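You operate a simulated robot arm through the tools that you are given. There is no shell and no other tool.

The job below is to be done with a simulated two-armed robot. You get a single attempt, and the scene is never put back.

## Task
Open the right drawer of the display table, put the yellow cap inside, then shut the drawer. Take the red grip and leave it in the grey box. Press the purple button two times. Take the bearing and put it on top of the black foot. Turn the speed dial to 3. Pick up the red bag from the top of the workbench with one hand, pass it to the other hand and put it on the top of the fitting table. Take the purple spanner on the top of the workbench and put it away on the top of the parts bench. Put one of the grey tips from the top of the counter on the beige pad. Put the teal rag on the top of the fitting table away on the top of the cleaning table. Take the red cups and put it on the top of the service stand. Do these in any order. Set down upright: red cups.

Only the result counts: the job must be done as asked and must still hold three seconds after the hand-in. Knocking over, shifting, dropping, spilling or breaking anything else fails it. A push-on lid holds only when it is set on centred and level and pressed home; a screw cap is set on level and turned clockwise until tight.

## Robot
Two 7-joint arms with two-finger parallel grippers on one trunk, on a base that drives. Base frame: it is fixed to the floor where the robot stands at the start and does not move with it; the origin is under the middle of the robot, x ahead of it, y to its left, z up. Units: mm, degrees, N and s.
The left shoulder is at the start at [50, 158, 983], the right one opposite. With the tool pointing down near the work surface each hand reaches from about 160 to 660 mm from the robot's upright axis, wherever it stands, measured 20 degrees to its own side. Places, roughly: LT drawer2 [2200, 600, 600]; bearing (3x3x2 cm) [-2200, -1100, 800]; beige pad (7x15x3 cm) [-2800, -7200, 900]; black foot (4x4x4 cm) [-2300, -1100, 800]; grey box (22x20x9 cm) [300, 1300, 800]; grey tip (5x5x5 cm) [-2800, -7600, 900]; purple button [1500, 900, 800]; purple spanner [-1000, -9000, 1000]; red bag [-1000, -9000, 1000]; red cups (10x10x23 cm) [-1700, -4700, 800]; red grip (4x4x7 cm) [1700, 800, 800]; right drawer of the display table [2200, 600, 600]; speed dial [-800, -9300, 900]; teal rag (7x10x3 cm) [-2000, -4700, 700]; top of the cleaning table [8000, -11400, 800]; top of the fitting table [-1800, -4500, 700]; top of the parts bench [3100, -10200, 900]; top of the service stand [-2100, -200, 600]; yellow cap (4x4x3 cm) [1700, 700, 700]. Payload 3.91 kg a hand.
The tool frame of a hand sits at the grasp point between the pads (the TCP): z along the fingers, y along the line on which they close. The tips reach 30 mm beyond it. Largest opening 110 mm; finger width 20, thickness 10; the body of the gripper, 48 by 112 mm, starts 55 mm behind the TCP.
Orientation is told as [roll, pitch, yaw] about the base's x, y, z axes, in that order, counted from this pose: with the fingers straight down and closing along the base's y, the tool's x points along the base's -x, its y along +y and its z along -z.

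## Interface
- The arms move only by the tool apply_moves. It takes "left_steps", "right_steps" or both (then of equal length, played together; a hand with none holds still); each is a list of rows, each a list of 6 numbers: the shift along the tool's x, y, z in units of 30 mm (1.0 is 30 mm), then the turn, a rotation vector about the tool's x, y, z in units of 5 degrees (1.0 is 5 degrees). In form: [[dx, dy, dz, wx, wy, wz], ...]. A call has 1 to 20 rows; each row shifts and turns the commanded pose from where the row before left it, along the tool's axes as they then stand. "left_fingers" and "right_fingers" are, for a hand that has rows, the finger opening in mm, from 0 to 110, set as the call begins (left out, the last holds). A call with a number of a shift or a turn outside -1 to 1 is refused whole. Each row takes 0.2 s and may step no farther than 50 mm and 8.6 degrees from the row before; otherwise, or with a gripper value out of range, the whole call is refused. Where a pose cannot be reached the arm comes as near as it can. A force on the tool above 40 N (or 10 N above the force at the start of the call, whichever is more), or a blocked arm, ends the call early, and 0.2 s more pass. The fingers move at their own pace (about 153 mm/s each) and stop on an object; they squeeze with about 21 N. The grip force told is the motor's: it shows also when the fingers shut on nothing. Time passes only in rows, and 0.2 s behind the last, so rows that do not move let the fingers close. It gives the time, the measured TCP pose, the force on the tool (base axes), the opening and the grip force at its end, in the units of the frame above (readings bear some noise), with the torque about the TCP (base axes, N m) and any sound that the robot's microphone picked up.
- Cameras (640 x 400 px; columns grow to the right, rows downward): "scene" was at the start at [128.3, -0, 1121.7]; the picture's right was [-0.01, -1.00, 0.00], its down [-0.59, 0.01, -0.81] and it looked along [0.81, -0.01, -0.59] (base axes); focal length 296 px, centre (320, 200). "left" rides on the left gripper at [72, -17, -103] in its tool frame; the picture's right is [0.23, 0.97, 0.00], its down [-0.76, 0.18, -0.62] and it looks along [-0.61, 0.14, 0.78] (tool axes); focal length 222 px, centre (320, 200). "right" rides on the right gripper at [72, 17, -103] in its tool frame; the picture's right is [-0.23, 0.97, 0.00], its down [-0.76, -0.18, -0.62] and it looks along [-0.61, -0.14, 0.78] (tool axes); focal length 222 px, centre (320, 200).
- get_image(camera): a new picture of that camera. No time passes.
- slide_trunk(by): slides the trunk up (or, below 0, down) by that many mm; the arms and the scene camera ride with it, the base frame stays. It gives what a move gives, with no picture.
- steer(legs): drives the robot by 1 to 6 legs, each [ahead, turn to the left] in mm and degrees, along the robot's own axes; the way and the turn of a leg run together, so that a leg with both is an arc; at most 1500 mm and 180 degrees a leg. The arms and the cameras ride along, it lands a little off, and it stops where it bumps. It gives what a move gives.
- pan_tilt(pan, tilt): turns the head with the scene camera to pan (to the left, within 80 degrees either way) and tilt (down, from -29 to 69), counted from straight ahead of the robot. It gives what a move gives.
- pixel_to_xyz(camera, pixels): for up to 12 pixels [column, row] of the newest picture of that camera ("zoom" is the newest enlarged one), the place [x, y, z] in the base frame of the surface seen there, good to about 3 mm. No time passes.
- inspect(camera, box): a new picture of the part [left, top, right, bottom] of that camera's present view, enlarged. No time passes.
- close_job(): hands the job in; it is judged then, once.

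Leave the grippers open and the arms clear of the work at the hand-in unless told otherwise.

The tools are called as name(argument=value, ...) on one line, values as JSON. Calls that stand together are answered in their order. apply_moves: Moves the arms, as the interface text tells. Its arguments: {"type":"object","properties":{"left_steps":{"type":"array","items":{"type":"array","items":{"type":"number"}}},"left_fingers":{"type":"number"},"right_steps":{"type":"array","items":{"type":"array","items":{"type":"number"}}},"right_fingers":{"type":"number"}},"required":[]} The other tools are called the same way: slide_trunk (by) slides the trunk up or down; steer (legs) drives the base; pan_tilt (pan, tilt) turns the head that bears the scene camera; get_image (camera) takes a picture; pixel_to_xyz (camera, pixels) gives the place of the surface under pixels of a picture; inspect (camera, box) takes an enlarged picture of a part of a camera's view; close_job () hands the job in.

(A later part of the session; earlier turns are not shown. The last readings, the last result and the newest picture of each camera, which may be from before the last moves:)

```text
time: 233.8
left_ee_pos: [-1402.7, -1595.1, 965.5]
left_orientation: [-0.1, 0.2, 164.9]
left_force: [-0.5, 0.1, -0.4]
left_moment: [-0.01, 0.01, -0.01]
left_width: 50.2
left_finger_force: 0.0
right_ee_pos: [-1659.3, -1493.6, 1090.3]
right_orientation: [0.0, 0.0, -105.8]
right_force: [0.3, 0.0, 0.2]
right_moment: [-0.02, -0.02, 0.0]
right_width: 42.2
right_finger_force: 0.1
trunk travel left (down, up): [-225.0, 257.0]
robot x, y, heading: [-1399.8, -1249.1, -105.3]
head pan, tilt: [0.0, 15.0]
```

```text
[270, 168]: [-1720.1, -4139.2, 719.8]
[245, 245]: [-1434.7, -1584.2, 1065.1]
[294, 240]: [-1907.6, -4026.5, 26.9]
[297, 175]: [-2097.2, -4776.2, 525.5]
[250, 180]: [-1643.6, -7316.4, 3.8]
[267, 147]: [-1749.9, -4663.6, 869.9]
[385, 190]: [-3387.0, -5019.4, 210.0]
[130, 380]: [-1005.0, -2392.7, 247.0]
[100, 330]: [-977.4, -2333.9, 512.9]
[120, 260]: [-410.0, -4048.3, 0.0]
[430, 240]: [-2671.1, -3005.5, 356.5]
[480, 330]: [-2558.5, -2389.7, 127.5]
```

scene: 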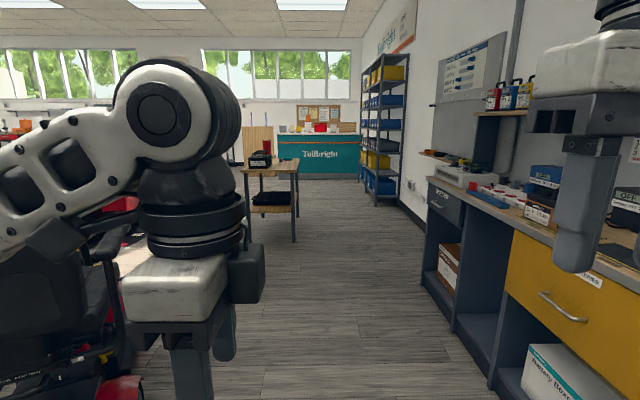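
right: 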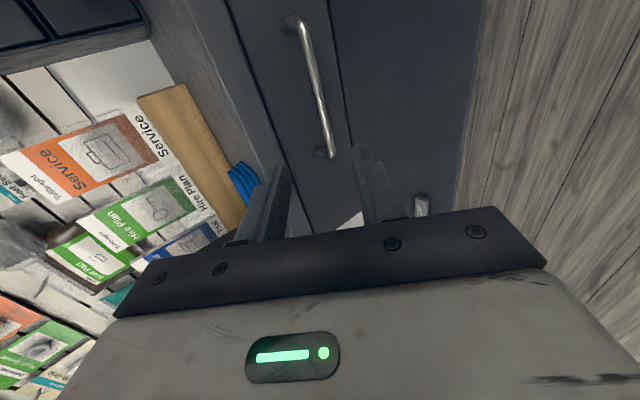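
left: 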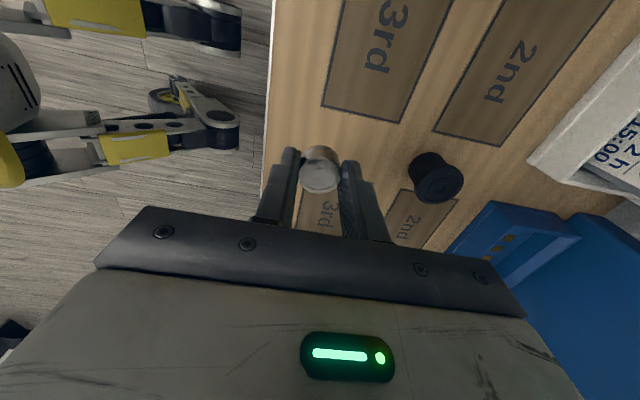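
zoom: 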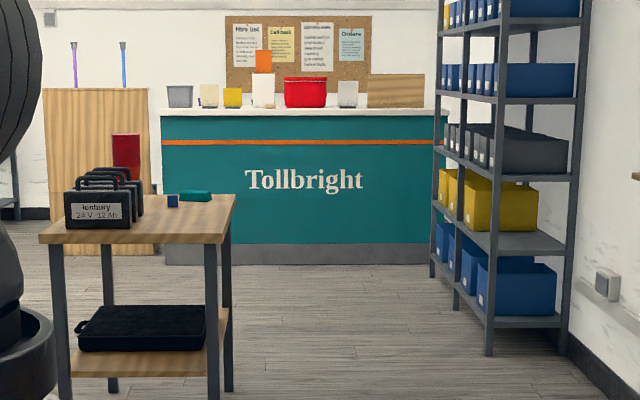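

The way on the right of the fitting table is an aisle about 1.1 m wide. I'll drive down it, keeping 400 mm to the right of the table.

steer(legs=[[0, -4], [1220, 0], [1220, 0], [0, 4.3]])

pan_tilt(pan=25, tilt=30)

get_image(camera="scene")

```text
time: 246.5
left_ee_pos: [-2184.5, -3865.6, 964.0]
left_orientation: [0.0, 0.1, 165.8]
left_force: [-0.2, 0.8, 0.1]
left_moment: [0.02, -0.01, -0.02]
left_width: 50.0
left_finger_force: 0.1
right_ee_pos: [-2441.9, -3769.1, 1090.2]
right_orientation: [-0.1, -0.1, -104.8]
right_force: [0.3, 0.4, -0.1]
right_moment: [0.02, -0.01, 0.02]
right_width: 42.0
right_finger_force: 0.0
trunk travel left (down, up): [-225.0, 257.0]
robot x, y, heading: [-2186.9, -3522.6, -104.4]
head pan, tilt: [0.0, 15.0]
```

```text
time: 247.4
left_ee_pos: [-2185.1, -3866.1, 964.7]
left_orientation: [0.0, 0.1, 166.0]
left_force: [0.3, 0.5, -0.5]
left_moment: [0.0, 0.01, -0.01]
left_width: 50.1
left_finger_force: 0.1
right_ee_pos: [-2441.8, -3768.1, 1089.7]
right_orientation: [0.1, -0.1, -104.8]
right_force: [-0.2, -0.1, 0.2]
right_moment: [0.0, 0.01, 0.02]
right_width: 41.8
right_finger_force: 0.0
trunk travel left (down, up): [-225.0, 257.0]
robot x, y, heading: [-2183.9, -3516.8, -104.4]
head pan, tilt: [25.0, 30.0]
```

```text
taken
```

scene: 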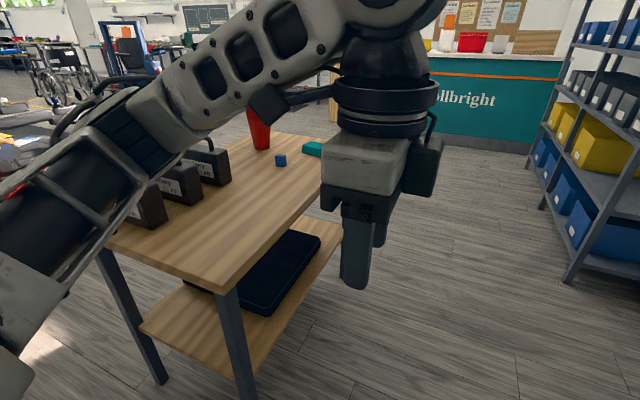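

pixel_to_xyz(camera="scene", pixels=[[130, 130], [60, 180], [160, 115], [260, 130], [262, 145], [280, 160], [312, 150], [205, 165], [330, 230], [240, 300], [160, 375], [210, 280]])

```text
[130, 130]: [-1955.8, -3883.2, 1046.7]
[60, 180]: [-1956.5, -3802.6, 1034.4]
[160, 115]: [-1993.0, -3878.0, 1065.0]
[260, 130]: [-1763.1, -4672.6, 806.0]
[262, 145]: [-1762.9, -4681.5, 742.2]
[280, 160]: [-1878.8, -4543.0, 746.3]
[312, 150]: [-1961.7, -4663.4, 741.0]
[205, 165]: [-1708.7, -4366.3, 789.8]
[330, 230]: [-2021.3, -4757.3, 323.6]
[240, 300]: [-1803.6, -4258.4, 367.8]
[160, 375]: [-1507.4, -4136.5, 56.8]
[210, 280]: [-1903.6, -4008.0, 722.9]
```

The table's right edge is at U=-801 in the room frame; the rag, blue cube and red cups lie near its far part. I drive 1000 mm further, drifting slightly right, and turn left to face the table.

steer(legs=[[0, -4.1], [1000, 0], [0, 93.5]])

pan_tilt(pan=0, tilt=36)

get_image(camera="scene")

```text
time: 257.1
left_ee_pos: [-2172.4, -4480.4, 965.5]
left_orientation: [0.1, 0.2, -104.5]
left_force: [0.1, -0.1, 0.4]
left_moment: [0.0, -0.04, -0.01]
left_width: 49.8
left_finger_force: 0.1
right_ee_pos: [-2271.7, -4738.2, 1089.2]
right_orientation: [0.1, -0.1, -15.3]
right_force: [-0.4, 0.7, -0.5]
right_moment: [-0.03, -0.02, -0.02]
right_width: 41.8
right_finger_force: 0.1
trunk travel left (down, up): [-225.0, 257.0]
robot x, y, heading: [-2517.3, -4479.9, -14.6]
head pan, tilt: [25.0, 30.0]
```

```text
time: 258.0
left_ee_pos: [-2171.2, -4481.0, 964.6]
left_orientation: [0.1, 0.2, -104.4]
left_force: [0.0, -0.1, 0.0]
left_moment: [-0.02, 0.01, -0.01]
left_width: 49.9
left_finger_force: 0.1
right_ee_pos: [-2270.4, -4737.6, 1089.6]
right_orientation: [0.1, 0.0, -15.2]
right_force: [-0.9, 0.6, -0.4]
right_moment: [0.0, 0.02, 0.0]
right_width: 41.8
right_finger_force: 0.1
trunk travel left (down, up): [-225.0, 257.0]
robot x, y, heading: [-2518.8, -4480.4, -15.0]
head pan, tilt: [0.0, 36.0]
```

```text
taken
```

scene: 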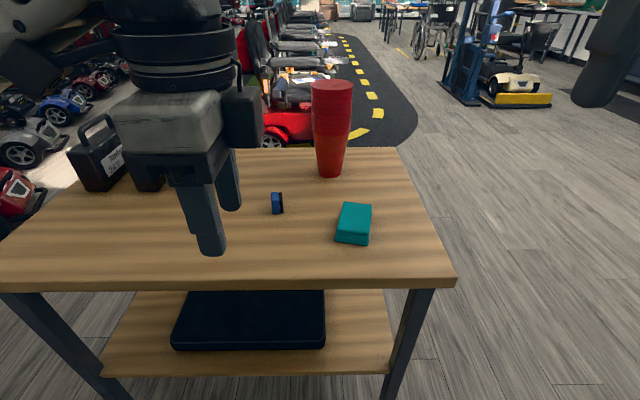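

Now I see the red cup stack at (332,130), the teal rag at (353,222) and the blue cube at (277,203). I measure them.

inspect(camera="scene", box=[240, 60, 440, 260])

pixel_to_xyz(camera="scene", pixels=[[332, 88], [315, 88], [349, 88], [332, 110], [332, 172], [320, 170], [342, 170], [355, 215], [340, 235], [370, 210], [277, 197], [440, 270]])

```text
2.00 times, centred on (340, 160) of scene
```

zoom: 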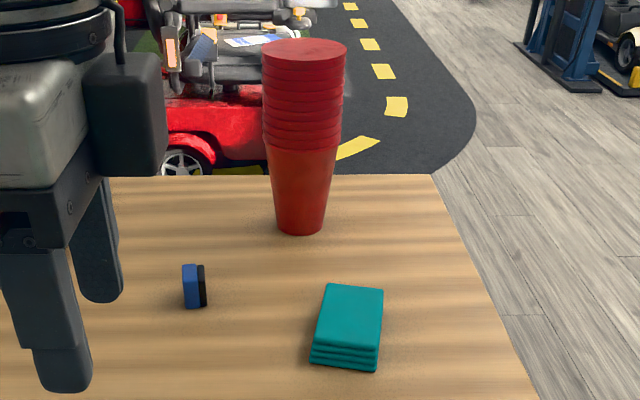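

```text
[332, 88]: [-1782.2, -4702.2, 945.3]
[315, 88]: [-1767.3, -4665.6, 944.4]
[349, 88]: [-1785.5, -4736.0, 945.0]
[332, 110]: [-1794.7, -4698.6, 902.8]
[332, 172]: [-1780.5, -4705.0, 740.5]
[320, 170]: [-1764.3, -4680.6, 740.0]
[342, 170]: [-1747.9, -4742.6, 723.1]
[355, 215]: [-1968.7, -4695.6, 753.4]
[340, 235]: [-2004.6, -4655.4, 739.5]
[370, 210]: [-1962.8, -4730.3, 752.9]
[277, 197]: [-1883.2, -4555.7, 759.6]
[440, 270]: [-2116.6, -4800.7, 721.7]
```

The cup stack stands at about (-1751,-4712), 722 to 947 high, tapering from 64 mm at the base to 97 mm at the top. I'll grip it from the side with the right hand tilted nearly level. First I move the left hand aside and tilt the right hand 70°.

apply_moves(left_steps=[[1, 0, 0, 0, 0, 0], [1, 0, 0, 0, 0, 0], [1, 0, 0, 0, 0, 0], [1, 0, 0, 0, 0, 0], [1, 0, 0, 0, 0, 0], [0, 0, 0, 0, 0, 0], [0, 0, 0, 0, 0, 0], [0, 0, 0, 0, 0, 0], [0, 0, 0, 0, 0, 0], [0, 0, 0, 0, 0, 0], [0, 0, 0, 0, 0, 0], [0, 0, 0, 0, 0, 0], [0, 0, 0, 0, 0, 0], [0, 0, 0, 0, 0, 0]], right_steps=[[0, 0, 0, 0, -1, 0], [0, 0, 0, 0, -1, 0], [0, 0, 0, 0, -1, 0], [0, 0, 0, 0, -1, 0], [0, 0, 0, 0, -1, 0], [0, 0, 0, 0, -1, 0], [0, 0, 0, 0, -1, 0], [0, 0, 0, 0, -1, 0], [0, 0, 0, 0, -1, 0], [0, 0, 0, 0, -1, 0], [0, 0, 0, 0, -1, 0], [0, 0, 0, 0, -1, 0], [0, 0, 0, 0, -1, 0], [0, 0, 0, 0, -1, 0]], right_fingers=110)

get_image(camera="scene")

```text
time: 261.0
left_ee_pos: [-2133.5, -4335.1, 967.4]
left_orientation: [0.0, 0.2, -104.5]
left_force: [0.0, 0.6, 0.7]
left_moment: [0.02, 0.01, 0.01]
left_width: 50.2
left_finger_force: 0.0
right_ee_pos: [-2257.8, -4735.5, 1115.8]
right_orientation: [0.0, -69.9, -15.2]
right_force: [-0.8, 0.0, 1.1]
right_moment: [0.01, 0.01, 0.02]
right_width: 110.1
right_finger_force: 0.1
right hand out of reach, approached as far as the arm can: row 13, 14
trunk travel left (down, up): [-225.0, 257.0]
robot x, y, heading: [-2516.0, -4477.9, -14.9]
head pan, tilt: [0.0, 36.0]
```

```text
taken
```

scene: 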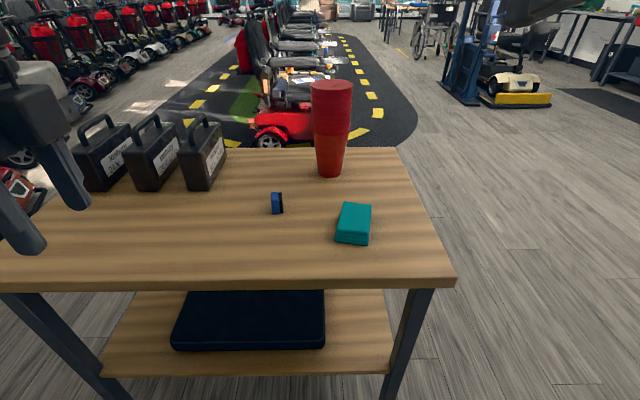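

I drive 110 mm closer to the table, then bring the right hand to a pre-grasp point about 120 mm short of the cups.

steer(legs=[[110, 0]])

apply_moves(right_steps=[[0.4626, 0.436, 0.89, 0, 0, 0], [0.4626, 0.436, 0.89, 0, 0, 0], [0.4626, 0.436, 0.89, 0, 0, 0], [0.4626, 0.436, 0.89, 0, 0, 0], [0.4626, 0.436, 0.89, 0, 0, 0], [0.4626, 0.436, 0.89, 0, 0, 0], [0.4626, 0.436, 0.89, 0, 0, 0], [0.4626, 0.436, 0.89, 0, 0, 0], [0.4626, 0.436, 0.89, 0, 0, 0], [0.4626, 0.436, 0.89, 0, 0, 0], [0.4626, 0.436, 0.89, 0, 0, 0], [0.4626, 0.436, 0.89, 0, 0, 0], [0, 0, 0, 0, 0, 0]])

get_image(camera="right")

get_image(camera="scene")

```text
time: 262.2
left_ee_pos: [-2028.4, -4362.7, 966.1]
left_orientation: [-0.1, 0.3, -104.5]
left_force: [0.3, -0.1, 0.6]
left_moment: [-0.02, -0.02, -0.03]
left_width: 50.1
left_finger_force: 0.1
right_ee_pos: [-2150.9, -4764.1, 1114.9]
right_orientation: [0.1, -69.9, -15.2]
right_force: [-0.2, 0.1, 0.6]
right_moment: [0.01, -0.01, 0.0]
right_width: 110.0
right_finger_force: 0.1
trunk travel left (down, up): [-225.0, 257.0]
robot x, y, heading: [-2409.7, -4514.6, -14.8]
head pan, tilt: [0.0, 36.0]
```

```text
time: 265.0
left_ee_pos: [-2027.2, -4362.7, 966.2]
left_orientation: [0.0, 0.1, -104.5]
left_force: [-0.1, -1.0, 0.8]
left_moment: [-0.01, -0.01, -0.02]
left_width: 50.0
left_finger_force: 0.0
right_ee_pos: [-1872.0, -4672.5, 853.6]
right_orientation: [0.2, -69.9, -15.3]
right_force: [0.5, -0.2, -0.4]
right_moment: [0.02, 0.0, -0.03]
right_width: 110.1
right_finger_force: 0.1
right hand out of reach, approached as far as the arm can: row 1
trunk travel left (down, up): [-225.0, 257.0]
robot x, y, heading: [-2408.7, -4510.6, -14.8]
head pan, tilt: [0.0, 36.0]
```

```text
taken
```

right: 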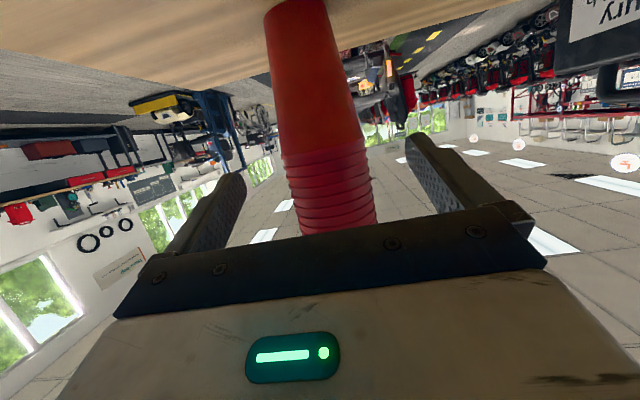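

```text
taken
```

scene: 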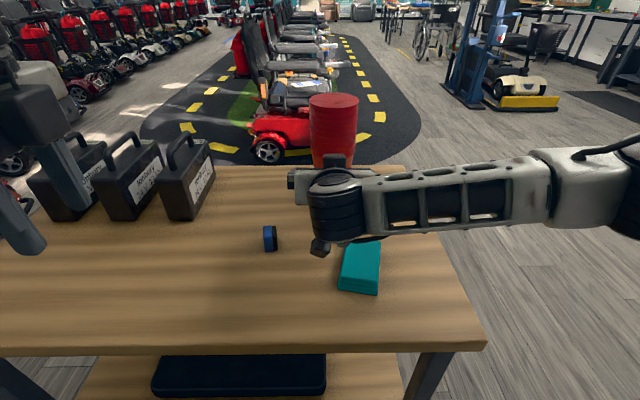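

The cups are between the fingers in the right camera view. I measure them from here.

pixel_to_xyz(camera="right", pixels=[[325, 140], [330, 180], [295, 140], [352, 120], [290, 190], [372, 185], [310, 80], [270, 30], [330, 30]])

```text
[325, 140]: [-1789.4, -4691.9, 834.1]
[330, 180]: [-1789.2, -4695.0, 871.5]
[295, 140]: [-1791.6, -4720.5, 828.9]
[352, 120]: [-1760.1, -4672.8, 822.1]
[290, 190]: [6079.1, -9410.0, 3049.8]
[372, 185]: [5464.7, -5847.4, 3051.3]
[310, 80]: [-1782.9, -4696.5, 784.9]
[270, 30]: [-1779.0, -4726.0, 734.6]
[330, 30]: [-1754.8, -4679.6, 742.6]
```

The cup axis is at about (-1755,-4710), radius ~37 at grip height, 5 mm right of the hand. I advance 113 mm with a slight descent.

apply_moves(right_steps=[[-0.139, -0.06, 0.751, 0, 0, 0], [-0.139, -0.06, 0.751, 0, 0, 0], [-0.139, -0.06, 0.751, 0, 0, 0], [-0.139, 0, 0.751, 0, 0, 0], [-0.139, 0, 0.751, 0, 0, 0], [0, 0, 0, 0, 0, 0]])

get_image(camera="right")

get_image(camera="scene")

```text
time: 266.4
left_ee_pos: [-2027.8, -4363.1, 966.5]
left_orientation: [0.0, 0.2, -104.5]
left_force: [-0.8, 0.7, 0.7]
left_moment: [-0.02, -0.02, 0.02]
left_width: 50.1
left_finger_force: 0.1
right_ee_pos: [-1765.0, -4710.0, 834.8]
right_orientation: [0.0, -69.9, -15.2]
right_force: [1.5, 0.8, -0.7]
right_moment: [-0.04, 0.02, 0.01]
right_width: 110.1
right_finger_force: 0.0
trunk travel left (down, up): [-225.0, 257.0]
robot x, y, heading: [-2414.3, -4504.2, -14.7]
head pan, tilt: [0.0, 36.0]
```

```text
taken
```

right: 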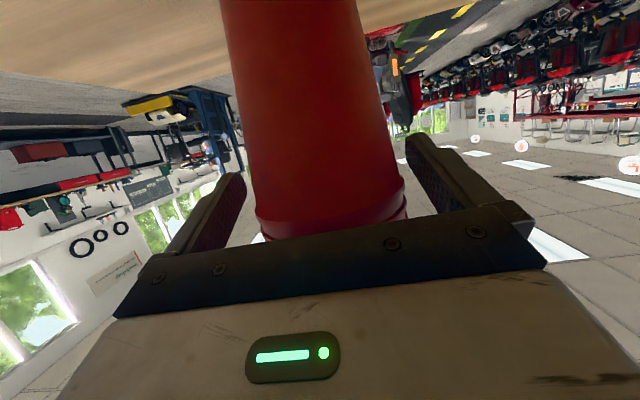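

```text
taken
```

scene: 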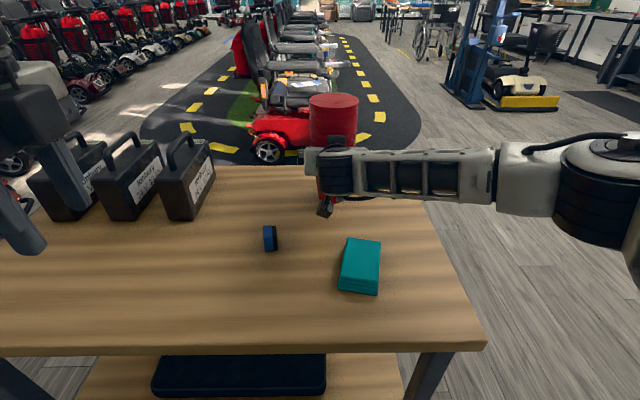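

The cups are between the fingers, clear of the palm. I close gently.

apply_moves(right_steps=[[0, 0, 0, 0, 0, 0], [0, 0, 0, 0, 0, 0], [0, 0, 0, 0, 0, 0], [0, 0, 0, 0, 0, 0]], right_fingers=55)

get_image(camera="right")

```text
time: 267.4
left_ee_pos: [-2026.5, -4363.2, 966.6]
left_orientation: [0.0, 0.2, -104.5]
left_force: [-0.3, 0.9, 0.1]
left_moment: [0.02, -0.02, 0.02]
left_width: 50.0
left_finger_force: 0.1
right_ee_pos: [-1764.8, -4708.2, 834.5]
right_orientation: [0.1, -69.8, -15.3]
right_force: [0.3, 1.1, 1.1]
right_moment: [-0.01, -0.02, 0.04]
right_width: 93.1
right_finger_force: 21.2
trunk travel left (down, up): [-225.0, 257.0]
robot x, y, heading: [-2410.6, -4512.6, -15.0]
head pan, tilt: [0.0, 36.0]
```

```text
taken
```

right: 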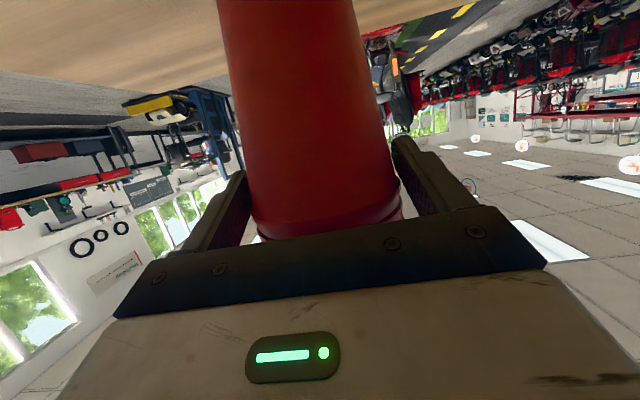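

Gripped at 93 mm. I lift straight up about 60 mm.

apply_moves(right_steps=[[-0.2, 0, -0.073, 0, 0, 0], [-0.5, 0, -0.182, 0, 0, 0], [-0.6, 0, -0.218, 0, 0, 0], [-0.6, 0, -0.218, 0, 0, 0], [0, 0, 0, 0, 0, 0]])

get_image(camera="scene")

get_image(camera="right")

```text
time: 268.6
left_ee_pos: [-2026.6, -4362.9, 966.8]
left_orientation: [0.0, 0.3, -104.5]
left_force: [0.5, -0.6, 0.1]
left_moment: [-0.04, 0.0, -0.01]
left_width: 50.0
left_finger_force: 0.0
right_ee_pos: [-1766.8, -4708.2, 895.2]
right_orientation: [0.2, -70.0, -15.3]
right_force: [-1.1, -0.2, 0.3]
right_moment: [0.0, 0.02, 0.0]
right_width: 93.1
right_finger_force: 20.9
trunk travel left (down, up): [-225.0, 257.0]
robot x, y, heading: [-2409.9, -4509.4, -14.5]
head pan, tilt: [0.0, 36.0]
```

```text
taken
```

scene: 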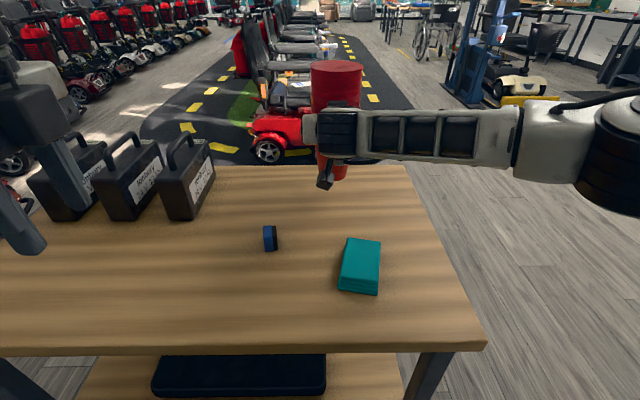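

```text
taken
```

right: 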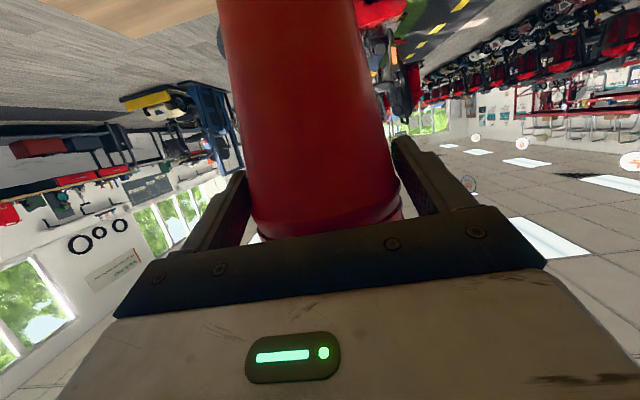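

The whole stack came up cleanly. I raise it 40 mm more and draw it back 200 mm toward the robot, high over the table.

apply_moves(right_steps=[[-0.627, 0, -0.228, 0, 0, 0], [-0.627, 0, -0.228, 0, 0, 0], [0.326, 0, -0.895, 0, 0, 0], [0.326, 0, -0.895, 0, 0, 0], [0.326, 0, -0.895, 0, 0, 0], [0.326, 0, -0.895, 0, 0, 0], [0.326, 0, -0.895, 0, 0, 0], [0.326, 0, -0.895, 0, 0, 0], [0.326, 0, -0.895, 0, 0, 0]])

get_image(camera="scene")

```text
time: 270.6
left_ee_pos: [-2026.5, -4362.0, 966.2]
left_orientation: [0.0, 0.2, -104.6]
left_force: [-0.9, -0.1, 0.6]
left_moment: [-0.01, -0.01, -0.03]
left_width: 50.1
left_finger_force: 0.0
right_ee_pos: [-1957.5, -4656.4, 935.3]
right_orientation: [0.2, -70.0, -15.4]
right_force: [-0.4, -0.2, -1.0]
right_moment: [0.03, -0.01, 0.0]
right_width: 92.9
right_finger_force: 21.6
trunk travel left (down, up): [-225.0, 257.0]
robot x, y, heading: [-2408.5, -4508.2, -15.0]
head pan, tilt: [0.0, 36.0]
```

```text
taken
```

scene: 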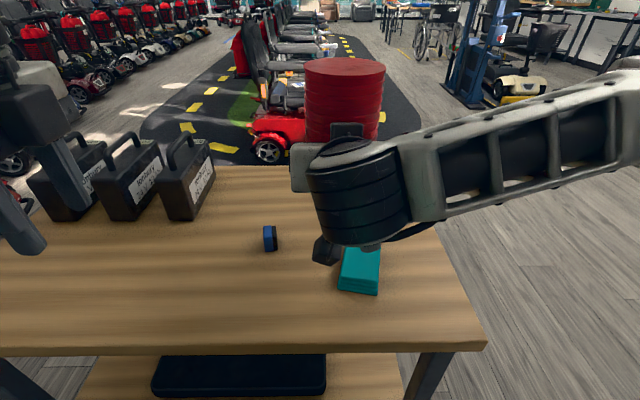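

I back off 150 mm, turn left to face up the aisle and drive back toward the service stand.

steer(legs=[[-150, 0], [0, 86], [1500, 0], [1500, 0]])

pan_tilt(pan=20, tilt=25)

get_image(camera="scene")

```text
time: 289.7
left_ee_pos: [-1779.1, -1228.1, 966.2]
left_orientation: [-0.1, 0.2, -17.1]
left_force: [-0.2, -0.1, 0.3]
left_moment: [-0.02, 0.01, 0.01]
left_width: 50.1
left_finger_force: 0.1
right_ee_pos: [-1482.4, -1172.7, 936.5]
right_orientation: [0.2, -69.8, 72.1]
right_force: [-0.1, 0.0, -0.9]
right_moment: [-0.03, -0.01, -0.03]
right_width: 92.4
right_finger_force: 20.4
trunk travel left (down, up): [-225.0, 257.0]
robot x, y, heading: [-1649.1, -1622.2, 72.3]
head pan, tilt: [0.0, 36.0]
```

```text
time: 290.5
left_ee_pos: [-1778.4, -1228.6, 966.5]
left_orientation: [0.0, 0.2, -17.1]
left_force: [0.4, -0.1, 0.4]
left_moment: [-0.03, -0.06, 0.05]
left_width: 50.0
left_finger_force: 0.0
right_ee_pos: [-1482.7, -1172.8, 936.0]
right_orientation: [0.2, -70.0, 72.1]
right_force: [-0.4, 0.3, -0.3]
right_moment: [-0.05, 0.0, -0.01]
right_width: 92.8
right_finger_force: 20.8
trunk travel left (down, up): [-225.0, 257.0]
robot x, y, heading: [-1651.5, -1621.7, 72.7]
head pan, tilt: [20.0, 25.0]
```

```text
taken
```

scene: 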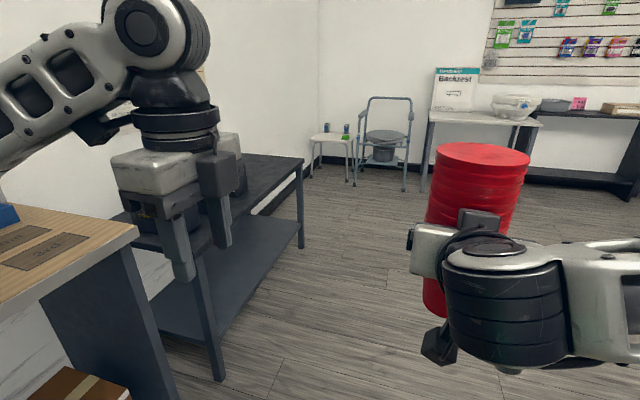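

I drive on to be level with the free right part of the service stand and turn to face it.

steer(legs=[[0, 4.8], [1390, 0], [0, 87.7]])

pan_tilt(pan=0, tilt=38)

get_image(camera="scene")

```text
time: 301.6
left_ee_pos: [-1724.4, -429.8, 966.5]
left_orientation: [0.1, 0.2, 75.6]
left_force: [-0.6, -0.1, 0.8]
left_moment: [0.01, 0.01, 0.0]
left_width: 50.1
left_finger_force: 0.1
right_ee_pos: [-1794.2, -135.5, 936.6]
right_orientation: [0.2, -69.9, 164.8]
right_force: [-0.4, -0.5, -1.2]
right_moment: [-0.02, -0.01, -0.01]
right_width: 92.9
right_finger_force: 20.9
trunk travel left (down, up): [-225.0, 257.0]
robot x, y, heading: [-1342.4, -282.8, 165.4]
head pan, tilt: [20.0, 25.0]
```

```text
time: 302.5
left_ee_pos: [-1723.6, -428.9, 966.8]
left_orientation: [0.0, 0.3, 75.6]
left_force: [0.2, 0.2, 0.0]
left_moment: [-0.01, 0.0, -0.02]
left_width: 50.3
left_finger_force: 0.2
right_ee_pos: [-1794.6, -135.7, 935.1]
right_orientation: [0.3, -69.9, 164.8]
right_force: [0.2, -0.1, -1.4]
right_moment: [0.01, -0.02, 0.01]
right_width: 92.8
right_finger_force: 21.1
trunk travel left (down, up): [-225.0, 257.0]
robot x, y, heading: [-1339.6, -284.1, 165.2]
head pan, tilt: [0.0, 38.0]
```

```text
taken
```

scene: 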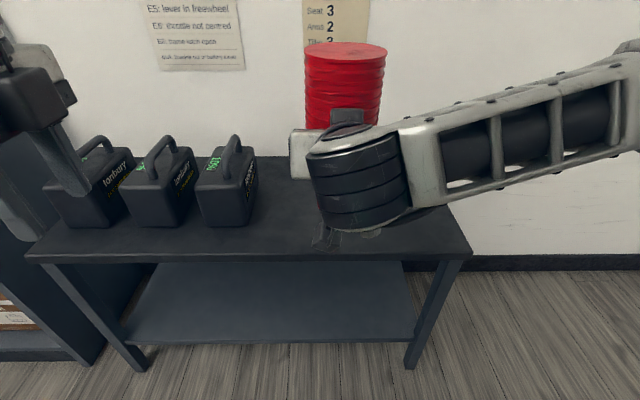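

pixel_to_xyz(camera="scene", pixels=[[275, 175], [280, 230], [300, 254], [460, 248], [430, 220], [255, 215], [245, 150], [272, 158], [40, 255], [410, 360], [130, 365], [400, 240]])

```text
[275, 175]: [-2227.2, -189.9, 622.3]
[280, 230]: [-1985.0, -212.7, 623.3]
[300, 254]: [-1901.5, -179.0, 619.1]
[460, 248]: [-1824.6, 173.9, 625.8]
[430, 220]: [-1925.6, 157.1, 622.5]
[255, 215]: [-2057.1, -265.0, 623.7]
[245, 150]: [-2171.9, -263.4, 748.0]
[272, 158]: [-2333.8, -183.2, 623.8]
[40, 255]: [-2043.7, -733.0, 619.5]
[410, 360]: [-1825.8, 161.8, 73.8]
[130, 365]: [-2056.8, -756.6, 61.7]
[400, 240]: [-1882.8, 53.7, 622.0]
```

The stand's top is at z≈623, free from V≈-780 to -310. I'll set the cups at its middle. I drive 150 mm closer, then move the hand forward 100 and right 76 mm at the present height.

steer(legs=[[150, 0]])

apply_moves(right_steps=[[-0.23, -0.5, 0.64, 0, 0, 0], [-0.23, -0.5, 0.64, 0, 0, 0], [-0.23, -0.5, 0.64, 0, 0, 0], [-0.23, -0.5, 0.64, 0, 0, 0], [-0.23, -0.5, 0.64, 0, 0, 0], [0, 0, 0, 0, 0, 0]])

get_image(camera="scene")

```text
time: 303.9
left_ee_pos: [-1870.8, -390.5, 966.5]
left_orientation: [0.0, 0.2, 75.5]
left_force: [-0.3, 0.2, 0.1]
left_moment: [-0.04, -0.02, 0.01]
left_width: 50.0
left_finger_force: 0.0
right_ee_pos: [-1939.2, -97.0, 935.5]
right_orientation: [0.2, -69.9, 164.8]
right_force: [0.4, 0.1, -1.3]
right_moment: [-0.02, -0.02, 0.03]
right_width: 92.7
right_finger_force: 20.8
trunk travel left (down, up): [-225.0, 257.0]
robot x, y, heading: [-1486.5, -246.3, 165.3]
head pan, tilt: [0.0, 38.0]
```

```text
time: 305.3
left_ee_pos: [-1869.7, -391.9, 966.2]
left_orientation: [0.0, 0.1, 75.6]
left_force: [-0.1, -1.2, -0.4]
left_moment: [0.01, 0.0, 0.01]
left_width: 50.2
left_finger_force: 0.0
right_ee_pos: [-2018.2, 1.4, 934.8]
right_orientation: [0.1, -69.9, 164.8]
right_force: [-0.3, 0.5, -0.8]
right_moment: [-0.01, -0.04, 0.01]
right_width: 92.8
right_finger_force: 21.1
trunk travel left (down, up): [-225.0, 257.0]
robot x, y, heading: [-1486.3, -243.4, 165.4]
head pan, tilt: [0.0, 38.0]
```

```text
taken
```

scene: 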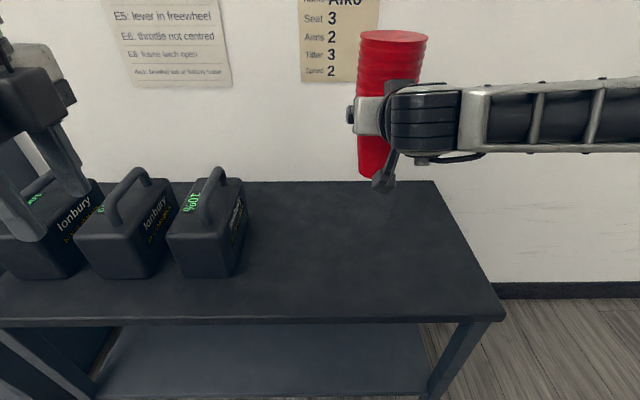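

The cups hang vertical over the free middle of the stand. I lower the trunk 185 mm.

slide_trunk(by=-185)

get_image(camera="scene")

get_image(camera="right")

```text
time: 307.3
left_ee_pos: [-1870.2, -390.8, 780.3]
left_orientation: [0.0, 0.3, 75.6]
left_force: [0.5, -0.2, -0.2]
left_moment: [0.01, -0.01, 0.0]
left_width: 50.2
left_finger_force: 0.1
right_ee_pos: [-2017.9, 0.5, 749.3]
right_orientation: [0.1, -69.9, 164.7]
right_force: [0.4, 0.4, -1.0]
right_moment: [-0.01, -0.02, 0.01]
right_width: 92.8
right_finger_force: 21.3
trunk travel left (down, up): [-40.0, 442.0]
robot x, y, heading: [-1483.0, -244.8, 165.2]
head pan, tilt: [0.0, 38.0]
```

```text
taken
```

scene: 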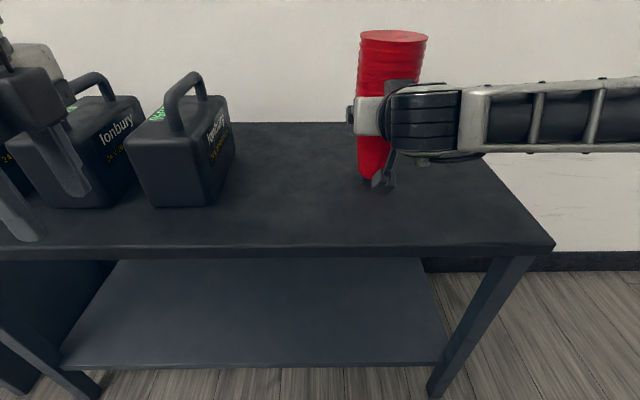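

```text
taken
```

right: 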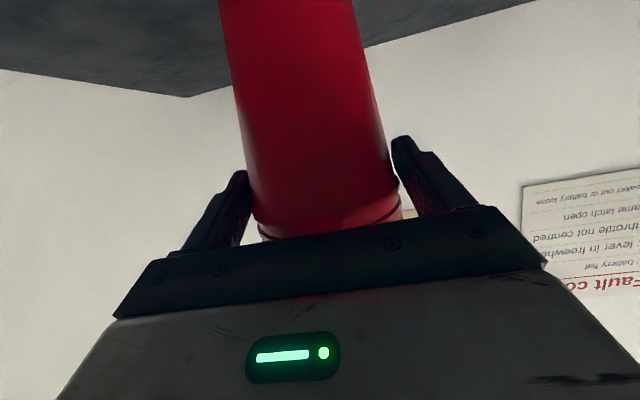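

The cups' bottom is about 13 mm above the stand. I lower in small steps until contact.

apply_moves(right_steps=[[0.157, 0, 0.057, 0, 0, 0], [0.157, 0, 0.057, 0, 0, 0], [0.0627, 0, 0.0228, 0, 0, 0], [0, 0, 0, 0, 0, 0]])

apply_moves(right_steps=[[0.0627, 0, 0.0228, 0, 0, 0], [0, 0, 0, 0, 0, 0]])

```text
time: 308.3
left_ee_pos: [-1869.1, -391.1, 781.8]
left_orientation: [0.0, 0.2, 75.6]
left_force: [-0.1, -0.2, 1.5]
left_moment: [0.01, 0.0, -0.02]
left_width: 50.0
left_finger_force: 0.0
right_ee_pos: [-2019.0, 1.0, 738.6]
right_orientation: [0.2, -69.9, 164.8]
right_force: [0.3, -0.6, -1.6]
right_moment: [-0.02, -0.02, 0.01]
right_width: 92.9
right_finger_force: 20.8
trunk travel left (down, up): [-40.0, 442.0]
robot x, y, heading: [-1488.9, -245.8, 165.3]
head pan, tilt: [0.0, 38.0]
```

```text
time: 308.9
left_ee_pos: [-1870.5, -390.4, 781.3]
left_orientation: [0.0, 0.2, 75.5]
left_force: [0.9, 0.4, -0.4]
left_moment: [-0.02, 0.01, 0.01]
left_width: 49.8
left_finger_force: 0.0
right_ee_pos: [-2016.9, 1.0, 737.7]
right_orientation: [0.2, -69.9, 164.6]
right_force: [-0.2, 0.8, -1.8]
right_moment: [-0.01, 0.0, -0.02]
right_width: 92.6
right_finger_force: 20.6
trunk travel left (down, up): [-40.0, 442.0]
robot x, y, heading: [-1485.5, -244.2, 165.2]
head pan, tilt: [0.0, 38.0]
```

apply_moves(right_steps=[[0.0627, 0, 0.0228, 0, 0, 0], [0.0314, 0, 0.0114, 0, 0, 0], [0.0314, 0, 0.0114, 0, 0, 0]])

inspect(camera="scene", box=[300, 20, 500, 240])

```text
time: 309.7
left_ee_pos: [-1868.8, -390.7, 782.2]
left_orientation: [0.1, 0.2, 75.6]
left_force: [-0.8, 0.1, -0.8]
left_moment: [-0.01, -0.01, 0.02]
left_width: 50.0
left_finger_force: 0.1
right_ee_pos: [-2016.9, -0.3, 735.4]
right_orientation: [0.3, -70.3, 164.6]
right_force: [-0.7, 0.0, 11.1]
right_moment: [0.24, -0.09, -0.01]
right_width: 92.7
right_finger_force: 21.1
trunk travel left (down, up): [-40.0, 442.0]
robot x, y, heading: [-1488.0, -246.5, 165.3]
head pan, tilt: [0.0, 38.0]
```

```text
1.82 times, centred on (400, 130) of scene
```

zoom: 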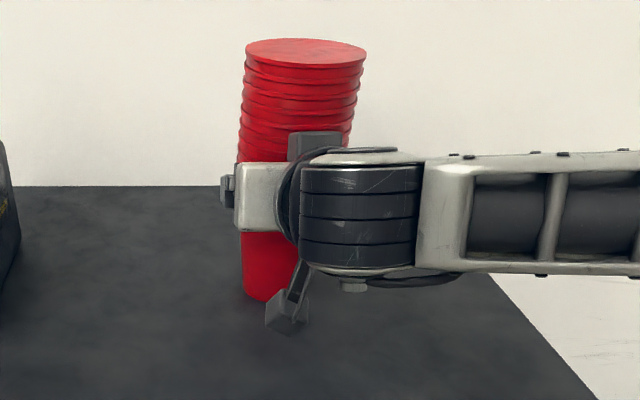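

Contact (11 N). I open the fingers and let the stack settle.

apply_moves(right_steps=[[-0.02, 0, -0.007, 0, 0, 0], [0, 0, 0, 0, 0, 0], [0, 0, 0, 0, 0, 0]], right_fingers=110)

get_image(camera="right")

```text
time: 310.5
left_ee_pos: [-1870.8, -390.8, 782.2]
left_orientation: [0.1, 0.3, 75.7]
left_force: [0.2, 0.5, -0.7]
left_moment: [0.04, -0.02, 0.02]
left_width: 50.0
left_finger_force: 0.0
right_ee_pos: [-2019.0, 1.0, 732.5]
right_orientation: [0.2, -69.9, 164.7]
right_force: [-0.3, 0.5, -0.7]
right_moment: [-0.02, 0.0, 0.0]
right_width: 109.9
right_finger_force: 0.1
trunk travel left (down, up): [-40.0, 442.0]
robot x, y, heading: [-1485.1, -241.8, 165.2]
head pan, tilt: [0.0, 38.0]
```

```text
taken
```

right: 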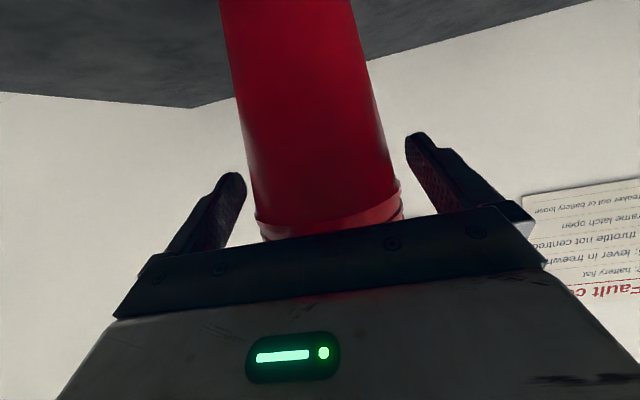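

The fingers are clear on both sides. I withdraw straight back.

apply_moves(right_steps=[[0.17, 0, -0.47, 0, 0, 0], [0.342, 0, -0.94, 0, 0, 0], [0.342, 0, -0.94, 0, 0, 0], [0.342, 0, -0.94, 0, 0, 0], [0.342, 0, -0.94, 0, 0, 0]])

get_image(camera="scene")

```text
time: 311.7
left_ee_pos: [-1869.7, -391.2, 782.7]
left_orientation: [0.0, 0.3, 75.6]
left_force: [0.0, -1.0, -0.5]
left_moment: [-0.01, 0.01, 0.02]
left_width: 50.0
left_finger_force: 0.0
right_ee_pos: [-1888.5, -35.5, 730.2]
right_orientation: [0.2, -69.9, 164.7]
right_force: [-0.1, -0.1, 0.5]
right_moment: [0.01, -0.02, -0.02]
right_width: 110.0
right_finger_force: 0.1
trunk travel left (down, up): [-40.0, 442.0]
robot x, y, heading: [-1490.0, -246.3, 165.5]
head pan, tilt: [0.0, 38.0]
```

```text
taken
```

scene: 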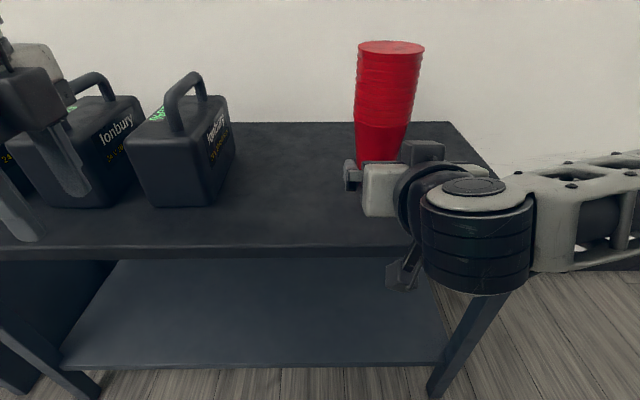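

The cups stand upright on the service stand. I raise the trunk back, back off, point the right hand down again, and turn to go down the aisle.

slide_trunk(by=185)

steer(legs=[[-220, 0], [0, 90]])

apply_moves(right_steps=[[0, 0, 0, 0, 1, 0], [0, 0, 0, 0, 1, 0], [0, 0, 0, 0, 1, 0], [0, 0, 0, 0, 1, 0], [0, 0, 0, 0, 1, 0], [0, 0, 0, 0, 1, 0], [0, 0, 0, 0, 1, 0], [0, 0, 0, 0, 1, 0], [0, 0, 0, 0, 1, 0], [0, 0, 0, 0, 1, 0], [0, 0, 0, 0, 1, 0], [0, 0, 0, 0, 1, 0], [0, 0, 0, 0, 1, 0], [0, 0, 0, 0, 1, 0]])

pan_tilt(pan=0, tilt=15)

get_image(camera="scene")

```text
time: 313.7
left_ee_pos: [-1869.6, -391.4, 966.4]
left_orientation: [0.0, 0.2, 75.7]
left_force: [0.1, 0.1, -0.4]
left_moment: [0.03, 0.0, 0.02]
left_width: 49.9
left_finger_force: 0.0
right_ee_pos: [-1888.3, -35.4, 916.9]
right_orientation: [0.1, -69.8, 164.8]
right_force: [-0.1, 0.2, -0.5]
right_moment: [0.01, 0.01, -0.02]
right_width: 109.8
right_finger_force: 0.1
trunk travel left (down, up): [-225.0, 257.0]
robot x, y, heading: [-1483.5, -246.5, 165.4]
head pan, tilt: [0.0, 38.0]
```

```text
time: 319.4
left_ee_pos: [-1107.8, -678.0, 965.5]
left_orientation: [0.0, 0.2, 168.0]
left_force: [-0.3, -0.4, -0.4]
left_moment: [0.01, -0.02, 0.01]
left_width: 49.9
left_finger_force: 0.1
right_ee_pos: [-1460.8, -712.2, 915.5]
right_orientation: [0.1, -69.8, -102.8]
right_force: [0.1, -0.4, 0.8]
right_moment: [-0.01, 0.02, 0.03]
right_width: 109.9
right_finger_force: 0.2
trunk travel left (down, up): [-225.0, 257.0]
robot x, y, heading: [-1266.9, -301.9, -102.2]
head pan, tilt: [0.0, 38.0]
```

```text
time: 322.4
left_ee_pos: [-1105.4, -677.2, 966.0]
left_orientation: [0.1, 0.2, 168.0]
left_force: [0.0, 0.0, -0.6]
left_moment: [-0.05, 0.0, 0.03]
left_width: 50.0
left_finger_force: 0.1
right_ee_pos: [-1460.5, -711.7, 915.2]
right_orientation: [0.1, 0.2, -102.6]
right_force: [0.1, -1.1, 0.3]
right_moment: [0.0, 0.0, -0.03]
right_width: 110.2
right_finger_force: 0.0
trunk travel left (down, up): [-225.0, 257.0]
robot x, y, heading: [-1266.8, -301.7, -102.5]
head pan, tilt: [0.0, 38.0]
```

```text
time: 323.2
left_ee_pos: [-1108.0, -678.2, 966.0]
left_orientation: [0.0, 0.3, 168.1]
left_force: [0.1, 0.6, -0.6]
left_moment: [0.0, 0.0, 0.0]
left_width: 50.1
left_finger_force: 0.1
right_ee_pos: [-1459.7, -710.1, 915.5]
right_orientation: [0.1, 0.0, -102.7]
right_force: [0.4, -0.8, -1.1]
right_moment: [0.01, 0.0, 0.03]
right_width: 110.0
right_finger_force: 0.1
trunk travel left (down, up): [-225.0, 257.0]
robot x, y, heading: [-1268.2, -299.2, -102.3]
head pan, tilt: [0.0, 15.0]
```

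```text
taken
```

scene: 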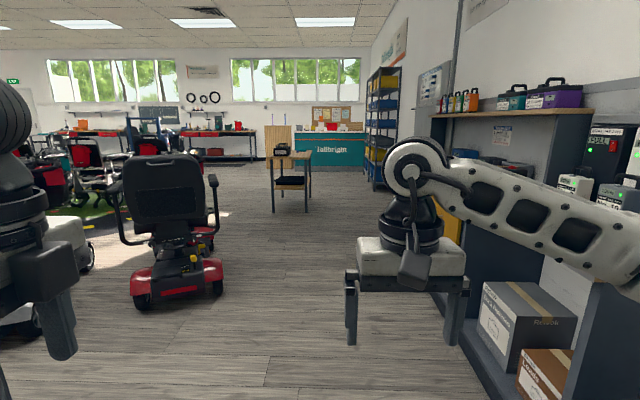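

The aisle is clear. I drive down past the fitting table toward the counter.

steer(legs=[[0, -4.4], [1130, 0], [1130, 0], [1130, 0], [0, 1.7], [1000, 0]])

get_image(camera="scene")

```text
time: 345.4
left_ee_pos: [-2337.9, -4918.5, 966.5]
left_orientation: [0.1, 0.1, 166.1]
left_force: [-0.2, -0.2, -0.8]
left_moment: [-0.03, -0.01, 0.0]
left_width: 50.3
left_finger_force: 0.1
right_ee_pos: [-2691.9, -4940.5, 915.1]
right_orientation: [0.1, 0.1, -104.6]
right_force: [0.7, 0.3, 0.7]
right_moment: [-0.04, -0.01, 0.02]
right_width: 110.0
right_finger_force: 0.0
trunk travel left (down, up): [-225.0, 257.0]
robot x, y, heading: [-2490.9, -4536.9, -104.2]
head pan, tilt: [0.0, 15.0]
```

```text
taken
```

scene: 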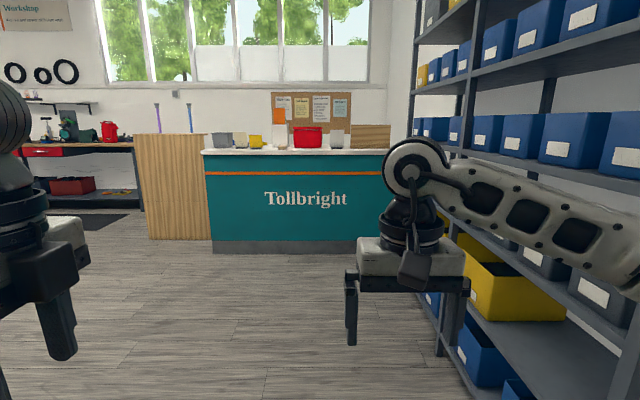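

pixel_to_xyz(camera="scene", pixels=[[620, 250], [500, 200], [440, 340], [480, 60], [560, 360], [290, 160], [290, 240], [210, 152], [170, 200], [240, 142], [305, 138], [380, 155]])

inspect(camera="scene", box=[130, 80, 410, 260])

```text
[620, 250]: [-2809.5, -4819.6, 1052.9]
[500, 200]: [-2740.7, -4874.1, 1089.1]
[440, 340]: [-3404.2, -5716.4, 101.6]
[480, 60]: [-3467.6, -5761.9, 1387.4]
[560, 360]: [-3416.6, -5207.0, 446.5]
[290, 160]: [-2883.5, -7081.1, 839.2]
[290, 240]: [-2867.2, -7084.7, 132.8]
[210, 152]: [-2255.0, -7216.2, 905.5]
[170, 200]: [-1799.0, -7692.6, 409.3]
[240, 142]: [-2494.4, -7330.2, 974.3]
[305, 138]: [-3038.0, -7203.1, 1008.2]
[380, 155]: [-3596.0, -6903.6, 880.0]
```

```text
2.22 times, centred on (270, 170) of scene
```

zoom: 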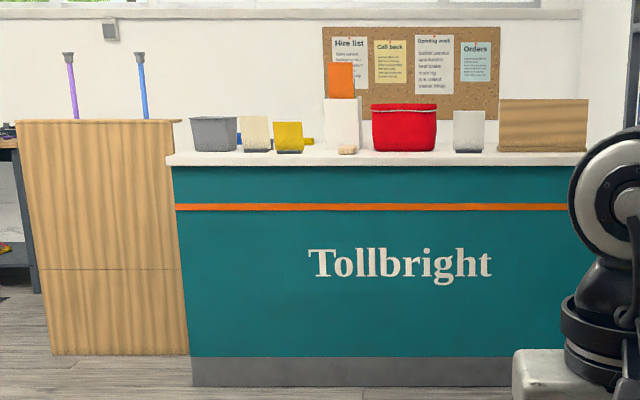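

The beige pad seems to be the small beige item on the counter's front. I drive nearer to the counter to look.

steer(legs=[[0, 9.3], [930, 0], [930, 0], [0, -10]])

pan_tilt(pan=0, tilt=22)

get_image(camera="scene")

```text
time: 356.2
left_ee_pos: [-2484.8, -6781.7, 967.2]
left_orientation: [0.0, 0.2, 166.5]
left_force: [-0.5, -0.8, -0.4]
left_moment: [0.02, -0.03, 0.03]
left_width: 49.8
left_finger_force: 0.1
right_ee_pos: [-2840.2, -6807.5, 914.4]
right_orientation: [0.2, 0.1, -104.3]
right_force: [-0.1, 0.3, 1.4]
right_moment: [0.02, -0.02, 0.01]
right_width: 109.8
right_finger_force: 0.1
trunk travel left (down, up): [-225.0, 257.0]
robot x, y, heading: [-2635.1, -6402.2, -103.7]
head pan, tilt: [0.0, 15.0]
```

```text
time: 356.9
left_ee_pos: [-2484.9, -6782.8, 965.7]
left_orientation: [0.0, 0.2, 166.4]
left_force: [0.8, -0.3, -0.3]
left_moment: [0.05, -0.03, 0.0]
left_width: 50.0
left_finger_force: 0.1
right_ee_pos: [-2839.6, -6806.1, 915.2]
right_orientation: [0.1, 0.1, -104.3]
right_force: [0.0, -0.3, 0.3]
right_moment: [0.03, 0.0, -0.02]
right_width: 110.0
right_finger_force: 0.0
trunk travel left (down, up): [-225.0, 257.0]
robot x, y, heading: [-2636.1, -6403.2, -103.9]
head pan, tilt: [0.0, 22.0]
```

```text
taken
```

scene: 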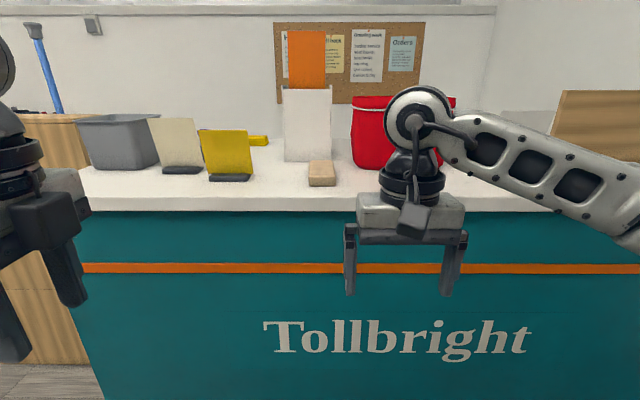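

I raise the trunk to look over the counter top.

slide_trunk(by=250)

pan_tilt(pan=5, tilt=30)

get_image(camera="scene")

```text
time: 359.4
left_ee_pos: [-2484.9, -6782.5, 1216.9]
left_orientation: [0.0, 0.3, 166.4]
left_force: [-0.3, -1.2, -0.3]
left_moment: [0.01, -0.02, 0.0]
left_width: 50.2
left_finger_force: 0.0
right_ee_pos: [-2839.9, -6808.1, 1165.7]
right_orientation: [0.1, 0.1, -104.3]
right_force: [0.6, 0.0, 0.4]
right_moment: [0.03, 0.0, 0.02]
right_width: 109.9
right_finger_force: 0.1
trunk travel left (down, up): [-475.0, 7.0]
robot x, y, heading: [-2635.1, -6400.5, -103.8]
head pan, tilt: [0.0, 22.0]
```

```text
time: 360.1
left_ee_pos: [-2485.1, -6782.2, 1216.1]
left_orientation: [0.0, 0.2, 166.4]
left_force: [-0.4, -0.2, 0.0]
left_moment: [-0.01, 0.0, 0.01]
left_width: 49.9
left_finger_force: 0.0
right_ee_pos: [-2839.8, -6806.2, 1165.2]
right_orientation: [0.1, 0.0, -104.2]
right_force: [-0.7, -0.1, -0.4]
right_moment: [-0.02, 0.01, 0.01]
right_width: 109.9
right_finger_force: 0.1
trunk travel left (down, up): [-475.0, 7.0]
robot x, y, heading: [-2634.9, -6400.5, -103.9]
head pan, tilt: [5.0, 30.0]
```

```text
taken
```

scene: 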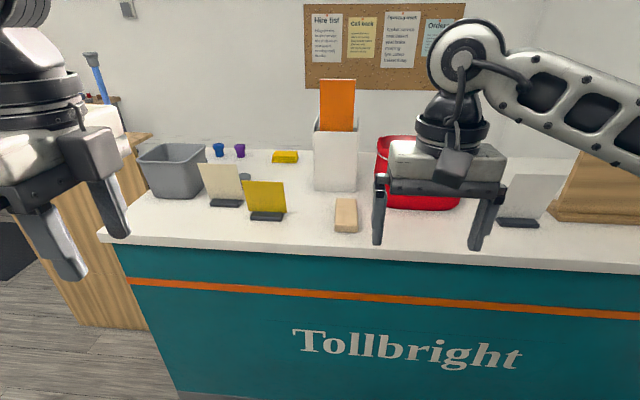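

inspect(camera="scene", box=[120, 120, 400, 260])

pixel_to_xyz(camera="scene", pixels=[[346, 205], [346, 225], [345, 237], [245, 177], [219, 150], [239, 150], [285, 156], [335, 165], [175, 165], [330, 250], [230, 185], [300, 190]])

```text
2.29 times, centred on (260, 190) of scene
```

zoom: 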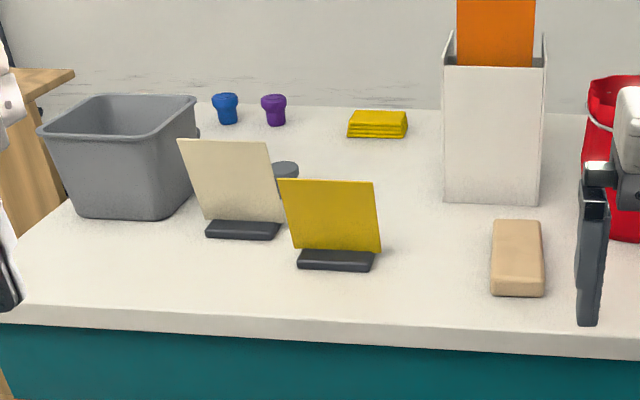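

```text
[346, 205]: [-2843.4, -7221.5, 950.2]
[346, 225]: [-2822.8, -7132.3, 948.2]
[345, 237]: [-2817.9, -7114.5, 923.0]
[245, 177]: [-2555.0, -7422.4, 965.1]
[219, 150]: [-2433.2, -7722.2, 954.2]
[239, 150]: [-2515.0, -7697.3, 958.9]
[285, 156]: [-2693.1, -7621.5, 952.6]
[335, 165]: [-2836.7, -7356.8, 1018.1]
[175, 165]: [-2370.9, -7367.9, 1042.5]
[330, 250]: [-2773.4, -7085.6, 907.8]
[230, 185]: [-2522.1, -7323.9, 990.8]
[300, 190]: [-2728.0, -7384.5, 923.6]
```

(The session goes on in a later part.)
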